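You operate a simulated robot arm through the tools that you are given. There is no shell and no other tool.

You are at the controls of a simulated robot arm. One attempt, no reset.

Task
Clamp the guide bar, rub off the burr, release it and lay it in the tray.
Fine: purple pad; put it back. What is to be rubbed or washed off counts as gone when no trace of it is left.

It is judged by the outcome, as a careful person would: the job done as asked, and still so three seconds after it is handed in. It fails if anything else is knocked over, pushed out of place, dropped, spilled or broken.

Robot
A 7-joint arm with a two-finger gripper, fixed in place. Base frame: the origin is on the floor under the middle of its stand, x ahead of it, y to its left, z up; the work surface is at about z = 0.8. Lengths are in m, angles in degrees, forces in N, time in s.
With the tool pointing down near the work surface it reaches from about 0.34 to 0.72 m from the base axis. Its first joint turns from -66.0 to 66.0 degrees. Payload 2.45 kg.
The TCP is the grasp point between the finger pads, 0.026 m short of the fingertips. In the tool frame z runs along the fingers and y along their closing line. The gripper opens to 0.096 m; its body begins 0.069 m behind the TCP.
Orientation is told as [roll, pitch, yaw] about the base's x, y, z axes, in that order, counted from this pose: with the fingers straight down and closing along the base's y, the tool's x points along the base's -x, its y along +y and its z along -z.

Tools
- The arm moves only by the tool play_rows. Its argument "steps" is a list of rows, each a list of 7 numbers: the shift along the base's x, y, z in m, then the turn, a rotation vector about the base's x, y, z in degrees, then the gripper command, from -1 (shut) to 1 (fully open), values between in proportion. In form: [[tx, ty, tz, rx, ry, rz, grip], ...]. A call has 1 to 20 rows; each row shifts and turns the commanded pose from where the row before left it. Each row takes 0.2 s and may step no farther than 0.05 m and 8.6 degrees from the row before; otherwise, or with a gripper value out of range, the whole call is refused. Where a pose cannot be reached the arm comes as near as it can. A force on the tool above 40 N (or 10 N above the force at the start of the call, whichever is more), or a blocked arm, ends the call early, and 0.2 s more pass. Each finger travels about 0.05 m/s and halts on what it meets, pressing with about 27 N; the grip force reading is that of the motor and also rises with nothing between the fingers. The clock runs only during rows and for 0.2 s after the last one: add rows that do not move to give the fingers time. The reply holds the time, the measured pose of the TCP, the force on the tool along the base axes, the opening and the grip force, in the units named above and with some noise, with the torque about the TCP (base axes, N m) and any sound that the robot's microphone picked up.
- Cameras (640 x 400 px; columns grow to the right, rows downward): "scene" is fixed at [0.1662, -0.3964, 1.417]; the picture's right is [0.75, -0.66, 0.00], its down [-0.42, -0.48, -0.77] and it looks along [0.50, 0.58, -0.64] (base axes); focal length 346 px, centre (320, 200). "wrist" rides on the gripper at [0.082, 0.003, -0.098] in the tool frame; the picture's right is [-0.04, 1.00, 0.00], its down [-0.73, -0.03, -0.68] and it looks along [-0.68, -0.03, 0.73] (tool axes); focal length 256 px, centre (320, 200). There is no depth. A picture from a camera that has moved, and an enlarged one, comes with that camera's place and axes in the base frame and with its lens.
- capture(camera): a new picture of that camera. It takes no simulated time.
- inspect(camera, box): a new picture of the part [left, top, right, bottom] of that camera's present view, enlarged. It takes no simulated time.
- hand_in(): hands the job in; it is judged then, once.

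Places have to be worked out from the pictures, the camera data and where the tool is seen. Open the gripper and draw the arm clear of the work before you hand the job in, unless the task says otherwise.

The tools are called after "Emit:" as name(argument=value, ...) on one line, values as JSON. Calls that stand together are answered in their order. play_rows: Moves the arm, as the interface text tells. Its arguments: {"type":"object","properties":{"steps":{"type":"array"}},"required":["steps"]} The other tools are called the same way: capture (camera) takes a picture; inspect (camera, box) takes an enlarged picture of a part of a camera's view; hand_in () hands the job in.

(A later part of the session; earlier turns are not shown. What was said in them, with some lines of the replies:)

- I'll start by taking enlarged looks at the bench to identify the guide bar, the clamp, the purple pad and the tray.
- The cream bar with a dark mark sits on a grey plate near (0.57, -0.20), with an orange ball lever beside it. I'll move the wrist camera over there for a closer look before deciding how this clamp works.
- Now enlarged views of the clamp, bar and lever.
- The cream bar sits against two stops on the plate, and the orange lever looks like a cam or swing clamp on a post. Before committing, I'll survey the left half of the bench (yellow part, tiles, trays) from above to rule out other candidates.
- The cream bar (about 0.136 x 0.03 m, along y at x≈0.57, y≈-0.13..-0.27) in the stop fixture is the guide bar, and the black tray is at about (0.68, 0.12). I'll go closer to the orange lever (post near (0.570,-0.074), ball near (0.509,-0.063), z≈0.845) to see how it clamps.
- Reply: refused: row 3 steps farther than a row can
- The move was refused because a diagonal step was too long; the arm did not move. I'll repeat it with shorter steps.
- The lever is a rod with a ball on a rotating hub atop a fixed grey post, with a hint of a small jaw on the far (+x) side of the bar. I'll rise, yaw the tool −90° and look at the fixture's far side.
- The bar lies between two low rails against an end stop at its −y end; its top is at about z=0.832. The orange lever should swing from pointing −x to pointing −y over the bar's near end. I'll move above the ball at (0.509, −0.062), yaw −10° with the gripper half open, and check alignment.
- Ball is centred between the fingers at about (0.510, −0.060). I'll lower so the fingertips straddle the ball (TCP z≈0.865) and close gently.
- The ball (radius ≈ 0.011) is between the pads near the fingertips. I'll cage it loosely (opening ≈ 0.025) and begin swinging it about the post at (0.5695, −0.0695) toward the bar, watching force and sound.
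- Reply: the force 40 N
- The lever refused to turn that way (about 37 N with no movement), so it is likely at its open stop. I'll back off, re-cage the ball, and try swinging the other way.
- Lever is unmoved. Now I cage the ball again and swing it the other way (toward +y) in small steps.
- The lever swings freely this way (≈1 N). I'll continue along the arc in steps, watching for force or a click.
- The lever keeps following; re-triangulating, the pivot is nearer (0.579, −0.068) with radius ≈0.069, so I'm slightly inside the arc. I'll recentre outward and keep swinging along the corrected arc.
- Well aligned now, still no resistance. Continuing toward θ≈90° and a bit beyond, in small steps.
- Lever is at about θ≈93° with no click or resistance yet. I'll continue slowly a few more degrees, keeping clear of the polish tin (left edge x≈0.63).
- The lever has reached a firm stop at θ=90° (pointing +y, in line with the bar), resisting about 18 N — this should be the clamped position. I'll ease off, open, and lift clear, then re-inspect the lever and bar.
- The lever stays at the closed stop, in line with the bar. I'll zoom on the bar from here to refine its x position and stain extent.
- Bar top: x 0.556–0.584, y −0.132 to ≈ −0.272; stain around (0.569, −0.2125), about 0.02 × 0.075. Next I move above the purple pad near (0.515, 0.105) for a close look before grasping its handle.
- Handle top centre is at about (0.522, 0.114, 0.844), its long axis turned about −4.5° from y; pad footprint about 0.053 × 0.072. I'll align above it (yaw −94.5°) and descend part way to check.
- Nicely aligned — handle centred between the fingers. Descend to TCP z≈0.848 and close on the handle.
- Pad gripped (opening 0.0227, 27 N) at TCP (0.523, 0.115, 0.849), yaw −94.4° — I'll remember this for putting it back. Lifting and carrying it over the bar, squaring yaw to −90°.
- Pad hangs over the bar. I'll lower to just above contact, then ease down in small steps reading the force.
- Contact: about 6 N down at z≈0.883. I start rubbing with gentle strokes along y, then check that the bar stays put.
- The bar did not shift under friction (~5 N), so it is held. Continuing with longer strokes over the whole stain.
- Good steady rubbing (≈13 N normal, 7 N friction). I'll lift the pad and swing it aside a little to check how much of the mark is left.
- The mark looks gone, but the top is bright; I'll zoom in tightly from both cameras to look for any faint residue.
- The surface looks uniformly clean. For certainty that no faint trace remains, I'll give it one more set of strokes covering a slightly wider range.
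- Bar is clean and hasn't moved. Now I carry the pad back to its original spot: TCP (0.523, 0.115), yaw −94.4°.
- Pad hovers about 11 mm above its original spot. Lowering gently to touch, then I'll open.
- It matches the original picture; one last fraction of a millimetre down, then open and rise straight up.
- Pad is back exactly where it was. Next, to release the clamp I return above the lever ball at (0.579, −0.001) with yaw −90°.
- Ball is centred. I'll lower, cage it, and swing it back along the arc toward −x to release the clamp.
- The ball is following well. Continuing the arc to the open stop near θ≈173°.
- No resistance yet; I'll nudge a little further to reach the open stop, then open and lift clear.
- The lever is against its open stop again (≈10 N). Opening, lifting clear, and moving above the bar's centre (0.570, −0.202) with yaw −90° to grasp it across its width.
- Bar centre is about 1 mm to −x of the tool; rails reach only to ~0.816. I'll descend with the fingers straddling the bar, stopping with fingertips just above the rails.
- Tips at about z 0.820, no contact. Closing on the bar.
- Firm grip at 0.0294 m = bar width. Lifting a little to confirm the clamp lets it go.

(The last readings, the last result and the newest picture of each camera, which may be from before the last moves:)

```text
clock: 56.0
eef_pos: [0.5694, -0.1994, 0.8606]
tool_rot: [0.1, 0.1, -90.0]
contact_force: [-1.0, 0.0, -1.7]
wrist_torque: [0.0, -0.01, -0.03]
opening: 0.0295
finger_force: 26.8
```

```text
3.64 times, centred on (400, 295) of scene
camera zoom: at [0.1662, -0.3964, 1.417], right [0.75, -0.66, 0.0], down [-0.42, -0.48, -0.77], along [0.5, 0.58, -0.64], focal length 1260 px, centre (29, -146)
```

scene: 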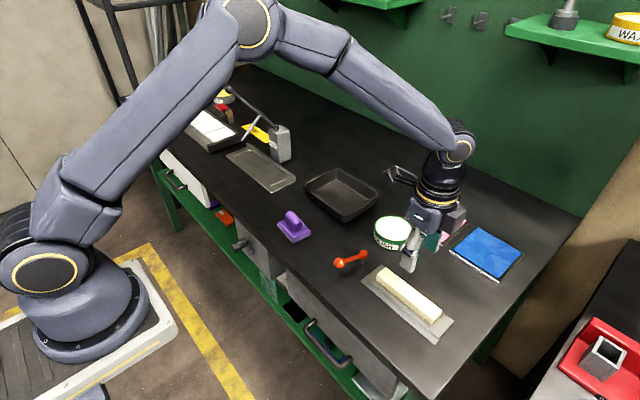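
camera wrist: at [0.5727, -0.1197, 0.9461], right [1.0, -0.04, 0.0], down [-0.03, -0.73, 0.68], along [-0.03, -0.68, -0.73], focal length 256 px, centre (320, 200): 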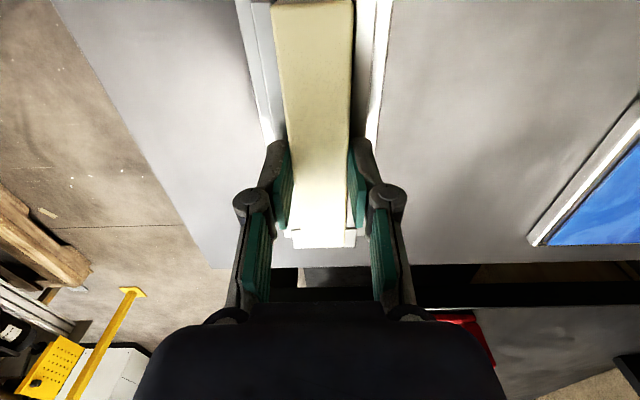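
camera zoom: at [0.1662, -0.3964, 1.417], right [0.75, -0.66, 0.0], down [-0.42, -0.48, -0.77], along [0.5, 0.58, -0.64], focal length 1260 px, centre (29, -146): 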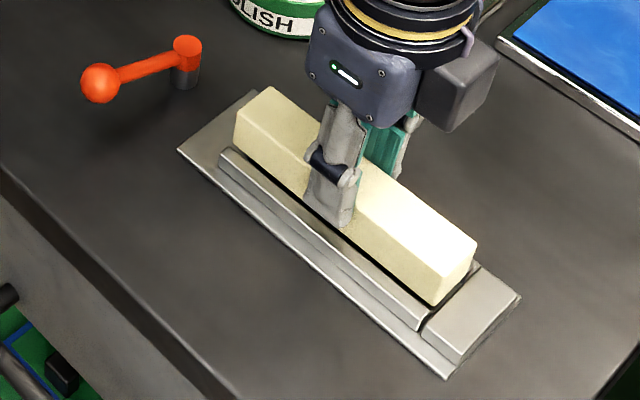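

The bar lifts free and level. Raising to z≈0.97 and carrying it over to the tray at about (0.68, 0.12).

Emit:
play_rows(steps=[[0, 0, 0.03, 0, 0, 0, -1], [0, 0, 0.045, 0, 0, 0, -1], [0, 0, 0.035, 0, 0, 0, -1], [0.0139, 0.04, 0, 0, 0, 0, -1], [0.0139, 0.04, 0, 0, 0, 0, -1], [0.0139, 0.04, 0, 0, 0, 0, -1], [0.0139, 0.04, 0, 0, 0, 0, -1], [0.0139, 0.04, 0, 0, 0, 0, -1], [0.0139, 0.04, 0, 0, 0, 0, -1], [0.0139, 0.04, 0, 0, 0, 0, -1], [0.0139, 0.04, 0, 0, 0, 0, -1], [0, 0, 0, 0, 0, 0, -1]])

Emit:
capture(camera="wrist")

Emit:
capture(camera="scene")

```text
clock: 58.6
eef_pos: [0.6801, 0.1193, 0.9695]
tool_rot: [0.0, 0.0, -90.1]
contact_force: [0.6, 0.2, -1.3]
wrist_torque: [-0.03, 0.01, -0.03]
opening: 0.0296
finger_force: 27.0
```

```text
taken
camera wrist: at [0.683, 0.201, 1.068], right [1.0, -0.04, 0.0], down [-0.03, -0.73, 0.68], along [-0.03, -0.68, -0.73], focal length 256 px, centre (320, 200)
```

wrist: 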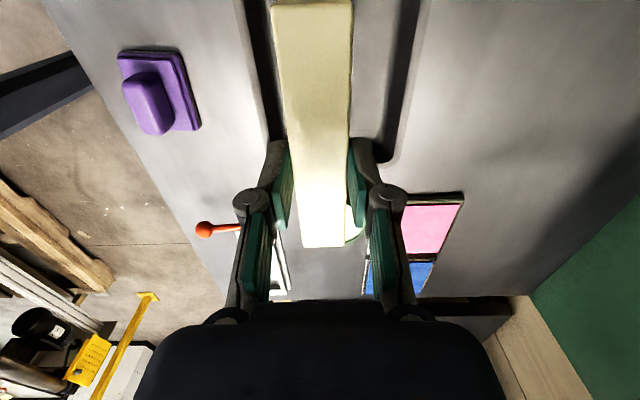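

```text
taken
```

scene: 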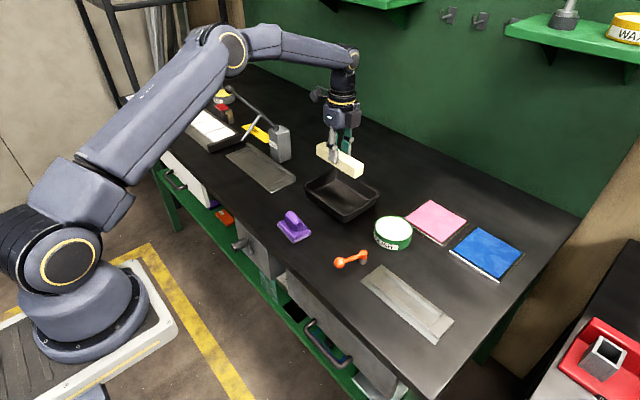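

Emit:
inspect(camera="wrist", box=[220, 0, 460, 180])

Emit:
inspect(camera="scene", box=[280, 130, 400, 230])

```text
2.22 times, centred on (340, 90) of wrist
camera zoom: at [0.683, 0.201, 1.068], right [1.0, -0.04, 0.0], down [-0.03, -0.73, 0.68], along [-0.03, -0.68, -0.73], focal length 569 px, centre (276, 444)
```

zoom: 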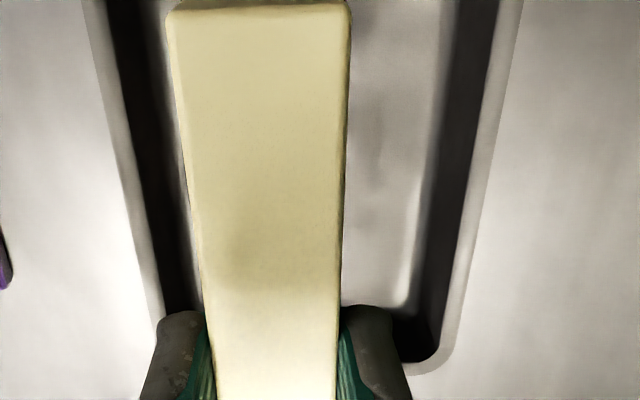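

```text
4.00 times, centred on (340, 180) of scene
camera zoom: at [0.1662, -0.3963, 1.417], right [0.75, -0.66, 0.0], down [-0.42, -0.48, -0.77], along [0.5, 0.58, -0.64], focal length 1386 px, centre (240, 280)
```

zoom: 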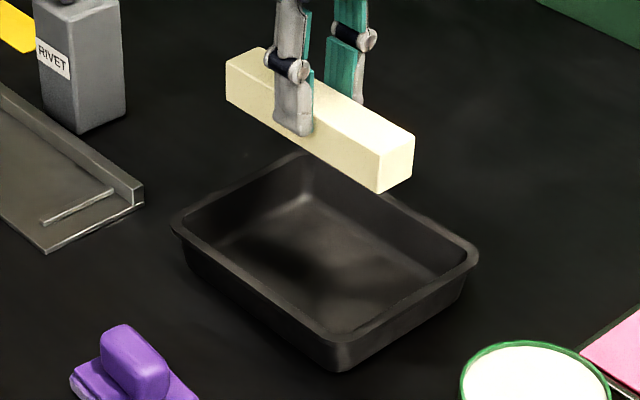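

Tray floor spans roughly x 0.633–0.743, y 0.048–0.193 (rim 0.623–0.757 × 0.033–0.207); the bar is 0.14 long, a tight fit straight, so I'll lay it at a slant (yaw −58°) centred at (0.688, 0.120) for margin all round. Rotating now and checking from above before lowering.

Emit:
play_rows(steps=[[0.002, 0.0003, 0, 0, 0, 8, -1], [0.002, 0.0002, 0, 0, 0, 8, -1], [0.002, 0.0002, 0, 0, 0, 8, -1], [0.002, 0, 0, 0, 0, 8, -1], [0, 0, -0.03, 0, 0, 0, -1], [0, 0, -0.015, 0, 0, 0, -1], [0, 0, 0, 0, 0, 0, -1]])

Emit:
capture(camera="wrist")

Emit:
inspect(camera="scene", box=[280, 130, 400, 230])

```text
clock: 60.2
eef_pos: [0.6891, 0.1192, 0.9228]
tool_rot: [0.1, 0.0, -57.9]
contact_force: [-0.3, -0.1, -0.2]
wrist_torque: [0.01, 0.04, 0.03]
opening: 0.0293
finger_force: 27.2
```

```text
taken
camera wrist: at [0.6477, 0.1903, 1.0228], right [0.87, 0.5, 0.0], down [0.36, -0.64, 0.68], along [0.34, -0.59, -0.73], focal length 256 px, centre (320, 200)
```

wrist: 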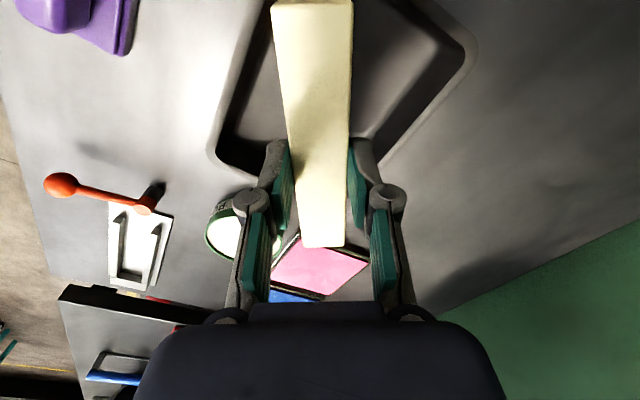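

```text
4.00 times, centred on (340, 180) of scene
camera zoom: at [0.1662, -0.3964, 1.417], right [0.75, -0.66, 0.0], down [-0.42, -0.48, -0.77], along [0.5, 0.58, -0.64], focal length 1386 px, centre (240, 280)
```

zoom: 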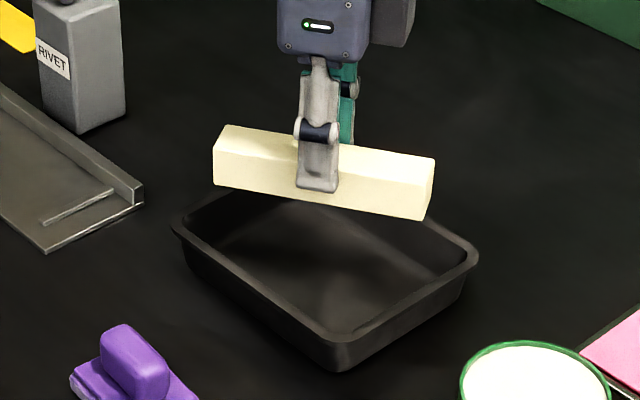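

Scene-based corners also give a tray centre of about (0.687, 0.121). Lowering so the bar's bottom is just inside the rim, then checking.

Emit:
play_rows(steps=[[-0.0015, 0.001, -0.03, 0, 0, 0, -1], [0, 0, -0.02, 0, 0, 0, -1], [0, 0, -0.01, 0, 0, 0, -1], [0, 0, 0, 0, 0, 0, -1]])

Emit:
capture(camera="wrist")

Emit:
inspect(camera="scene", box=[280, 130, 400, 230])

```text
clock: 61.2
eef_pos: [0.6875, 0.1193, 0.8639]
tool_rot: [0.0, 0.0, -58.0]
contact_force: [-0.3, 0.2, -0.9]
wrist_torque: [-0.01, 0.03, 0.02]
opening: 0.0294
finger_force: 27.0
```

```text
taken
camera wrist: at [0.6466, 0.191, 0.9634], right [0.87, 0.5, 0.0], down [0.36, -0.64, 0.68], along [0.34, -0.59, -0.73], focal length 256 px, centre (320, 200)
```

wrist: 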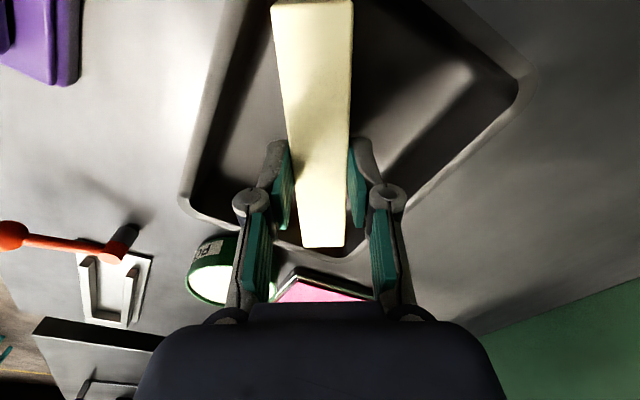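

```text
4.00 times, centred on (340, 180) of scene
camera zoom: at [0.1662, -0.3964, 1.417], right [0.75, -0.66, 0.0], down [-0.42, -0.48, -0.77], along [0.5, 0.58, -0.64], focal length 1386 px, centre (240, 280)
```

zoom: 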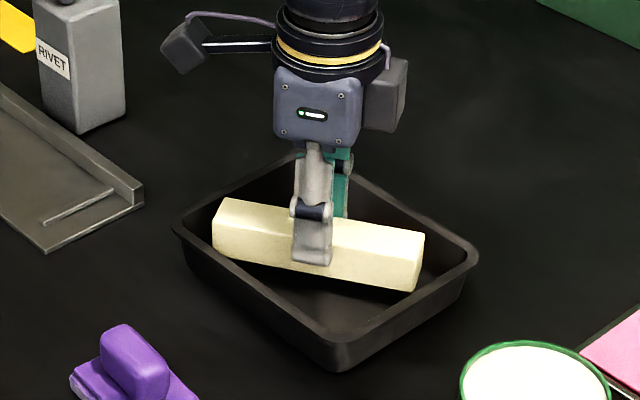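

The bar is well inside the tray with clearance all round and no contact. Lowering the last bit in small steps.

Emit:
play_rows(steps=[[0, 0.0005, -0.008, 0, 0, 0, -1], [0, 0, -0.005, 0, 0, 0, -1], [0, 0, -0.002, 0, 0, 0, -1], [0, 0, 0, 0, 0, 0, -1]])

Emit:
inspect(camera="scene", box=[280, 130, 400, 230])

```text
clock: 62.2
eef_pos: [0.6872, 0.12, 0.8495]
tool_rot: [0.0, 0.0, -58.0]
contact_force: [-0.8, 1.0, -0.9]
wrist_torque: [0.01, -0.04, -0.02]
opening: 0.0293
finger_force: 27.0
```

```text
4.00 times, centred on (340, 180) of scene
camera zoom: at [0.1662, -0.3964, 1.417], right [0.75, -0.66, 0.0], down [-0.42, -0.48, -0.77], along [0.5, 0.58, -0.64], focal length 1386 px, centre (240, 280)
```

zoom: 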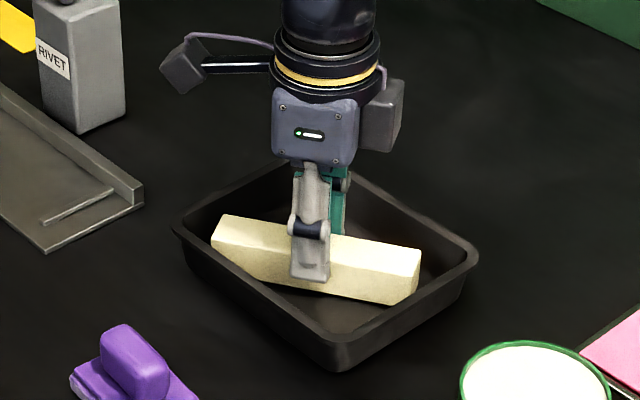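

Emit:
play_rows(steps=[[0, 0, -0.0015, 0, 0, 0, -1], [0, 0, -0.0015, 0, 0, 0, -1], [0, 0, 0, 0, 0, 0, -1]])

```text
clock: 63.0
eef_pos: [0.6876, 0.1204, 0.8476]
tool_rot: [0.1, -0.1, -58.0]
contact_force: [-3.9, 0.3, 8.8]
wrist_torque: [0.03, 0.19, 0.01]
opening: 0.0292
finger_force: 26.6
```

Contact at z≈0.8476 (about 9 N, with a slight −x push). I'll ease off slightly and look to see whether the bar is on the floor or touching a wall.

Emit:
play_rows(steps=[[-0.001, 0, 0.001, 0, 0, 0, -1], [0, 0, 0, 0, 0, 0, -1]])

Emit:
inspect(camera="scene", box=[300, 160, 390, 225])

Emit:
inspect(camera="wrist", box=[170, 0, 530, 270])

```text
clock: 63.6
eef_pos: [0.6857, 0.1213, 0.8485]
tool_rot: [0.0, 0.0, -58.0]
contact_force: [2.1, -0.8, 3.6]
wrist_torque: [0.04, -0.07, -0.01]
opening: 0.0295
finger_force: 26.8
```

```text
6.15 times, centred on (345, 192) of scene
camera zoom: at [0.1661, -0.3964, 1.417], right [0.75, -0.66, 0.0], down [-0.42, -0.48, -0.77], along [0.5, 0.58, -0.64], focal length 2132 px, centre (166, 246)
```

zoom: 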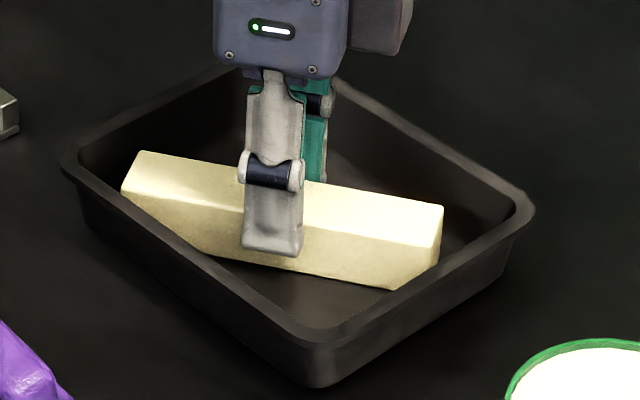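

```text
1.48 times, centred on (350, 135) of wrist
camera zoom: at [0.6453, 0.1918, 0.946], right [0.87, 0.5, 0.0], down [0.36, -0.64, 0.68], along [0.34, -0.59, -0.73], focal length 379 px, centre (276, 296)
```

zoom: 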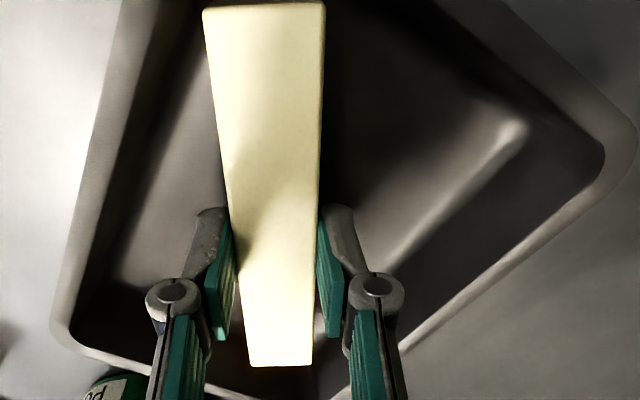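

Force dropped to ~3.6 N with friction-like behaviour, so the bar is resting on the floor. Opening the fingers a little and rising straight up.

Emit:
play_rows(steps=[[0, 0, 0.0003, 0, 0, 0, -0.2], [0, 0, 0, 0, 0, 0, 0.0], [0, 0, 0, 0, 0, 0, 0.05], [0, 0, 0, 0, 0, 0, 0.05]])

Emit:
inspect(camera="scene", box=[300, 160, 390, 225])

```text
clock: 64.6
eef_pos: [0.6858, 0.1214, 0.8466]
tool_rot: [-0.1, 0.0, -58.0]
contact_force: [-0.6, 0.0, 0.1]
wrist_torque: [-0.03, -0.03, -0.01]
opening: 0.0503
finger_force: 0.0
```

```text
6.15 times, centred on (345, 192) of scene
camera zoom: at [0.1662, -0.3964, 1.417], right [0.75, -0.66, 0.0], down [-0.42, -0.48, -0.77], along [0.5, 0.58, -0.64], focal length 2132 px, centre (166, 246)
```

zoom: 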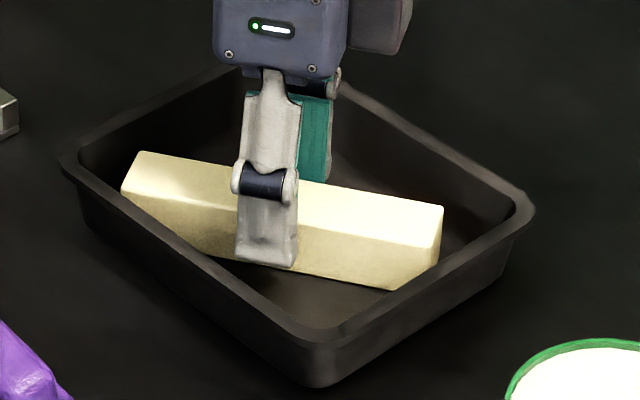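

Fingers are free and the bar stayed put. Rising straight up and retreating to a clear position for a final check.

Emit:
play_rows(steps=[[0, 0, 0.02, 0, 0, 0, 0.05], [0, 0, 0.045, 0, 0, 0, 0.05], [0, 0, 0.045, 0, 0, 0, 0.05], [0, 0, 0.045, 0, 0, 0, 0.3], [-0.04, 0, 0.02, 0, 0, 8, 0.5], [-0.045, 0, 0, 0, 0, 8, 0.8], [-0.045, -0.01, 0, 0, 0, 8, 1], [-0.045, -0.02, 0, 0, 0, 8, 1], [-0.03, -0.02, 0, 0, 0, 8, 1], [0, 0, 0, 0, 0, 8, 1]])

Emit:
capture(camera="scene")

Emit:
capture(camera="wrist")

```text
clock: 66.8
eef_pos: [0.481, 0.07, 1.0222]
tool_rot: [0.1, -0.1, -9.9]
contact_force: [-0.4, -0.2, 0.1]
wrist_torque: [-0.02, -0.04, -0.02]
opening: 0.0959
finger_force: 0.1
```

```text
taken
```

scene: 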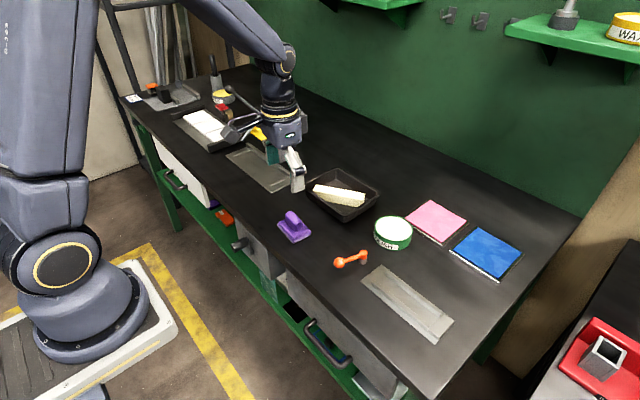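

```text
taken
camera wrist: at [0.4004, 0.0879, 1.1214], right [0.21, 0.98, 0.0], down [0.72, -0.15, 0.68], along [0.66, -0.14, -0.73], focal length 256 px, centre (320, 200)
```

wrist: 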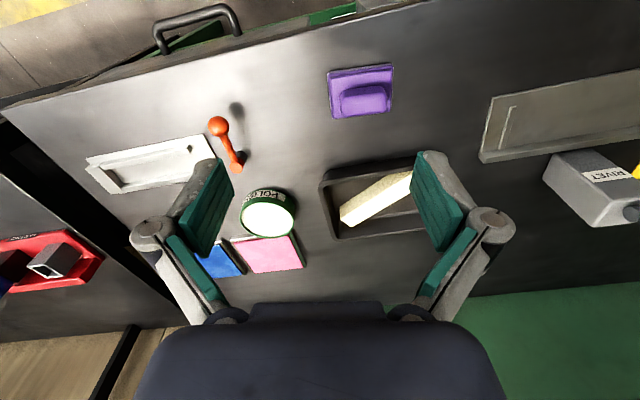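

Emit:
inspect(camera="scene", box=[295, 160, 395, 230])

Emit:
inspect(camera="wrist", box=[310, 130, 450, 250])

Emit:
inspect(camera="scene", box=[260, 190, 460, 350])

```text
5.71 times, centred on (345, 195) of scene
camera zoom: at [0.1661, -0.3964, 1.417], right [0.75, -0.66, 0.0], down [-0.42, -0.48, -0.77], along [0.5, 0.58, -0.64], focal length 1980 px, centre (177, 229)
```

zoom: 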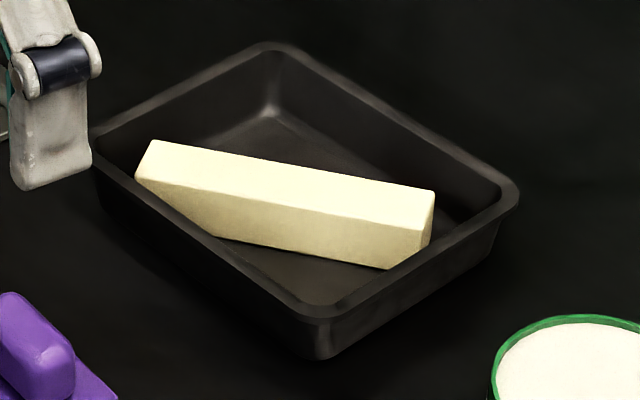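

```text
3.33 times, centred on (380, 190) of wrist
camera zoom: at [0.4004, 0.0879, 1.1214], right [0.21, 0.98, 0.0], down [0.72, -0.15, 0.68], along [0.66, -0.14, -0.73], focal length 853 px, centre (120, 233)
```

zoom: 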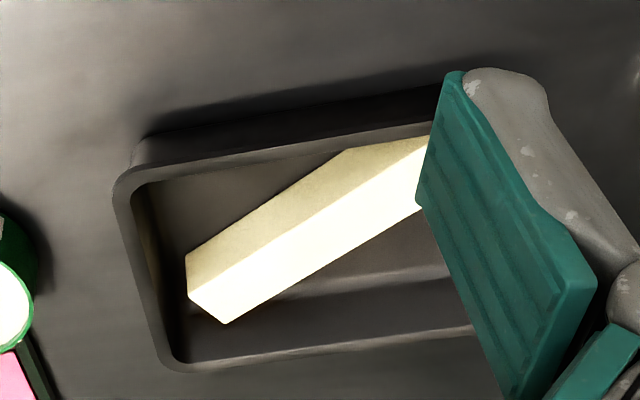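

```text
2.50 times, centred on (360, 270) of scene
camera zoom: at [0.1661, -0.3964, 1.417], right [0.75, -0.66, 0.0], down [-0.42, -0.48, -0.77], along [0.5, 0.58, -0.64], focal length 866 px, centre (220, 25)
```

zoom: 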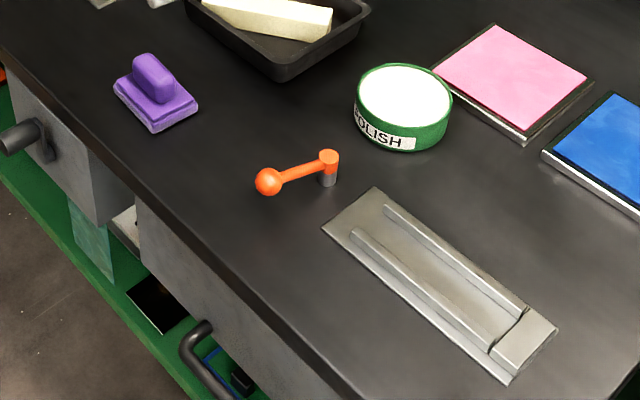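

The bar lies clean in the tray, with the purple pad back in its place and the clamp lever open. Nothing else was disturbed, and the gripper is open and clear, so I'm handing in.

Emit:
hand_in()

```text
The job is handed in.
```

The job is handed in: the guide bar is clean and lying flat in the black tray, and the purple pad is back in its original spot.

- **Which bar:** I took the cream bar in the stop fixture as the guide bar, and the dark mark on its top as the burr.
- **Clamping:** I swung the orange lever to its firm stop, in line with the bar. There was no click or visible jaw, so that being the clamped position is my judgement. The bar did not move during rubbing.
- **Burr:** I rubbed it with the purple pad in three sets of strokes. Close-up pictures from the scene camera showed no trace left.
- **Release:** I swung the lever back to its open stop, and the bar then lifted out freely.
- **Tray:** the bar is about as long as the tray floor, so I laid it at a slant to give it clearance on all sides.

In the final pictures nothing else on the bench had moved, and the gripper was open and clear of the work.
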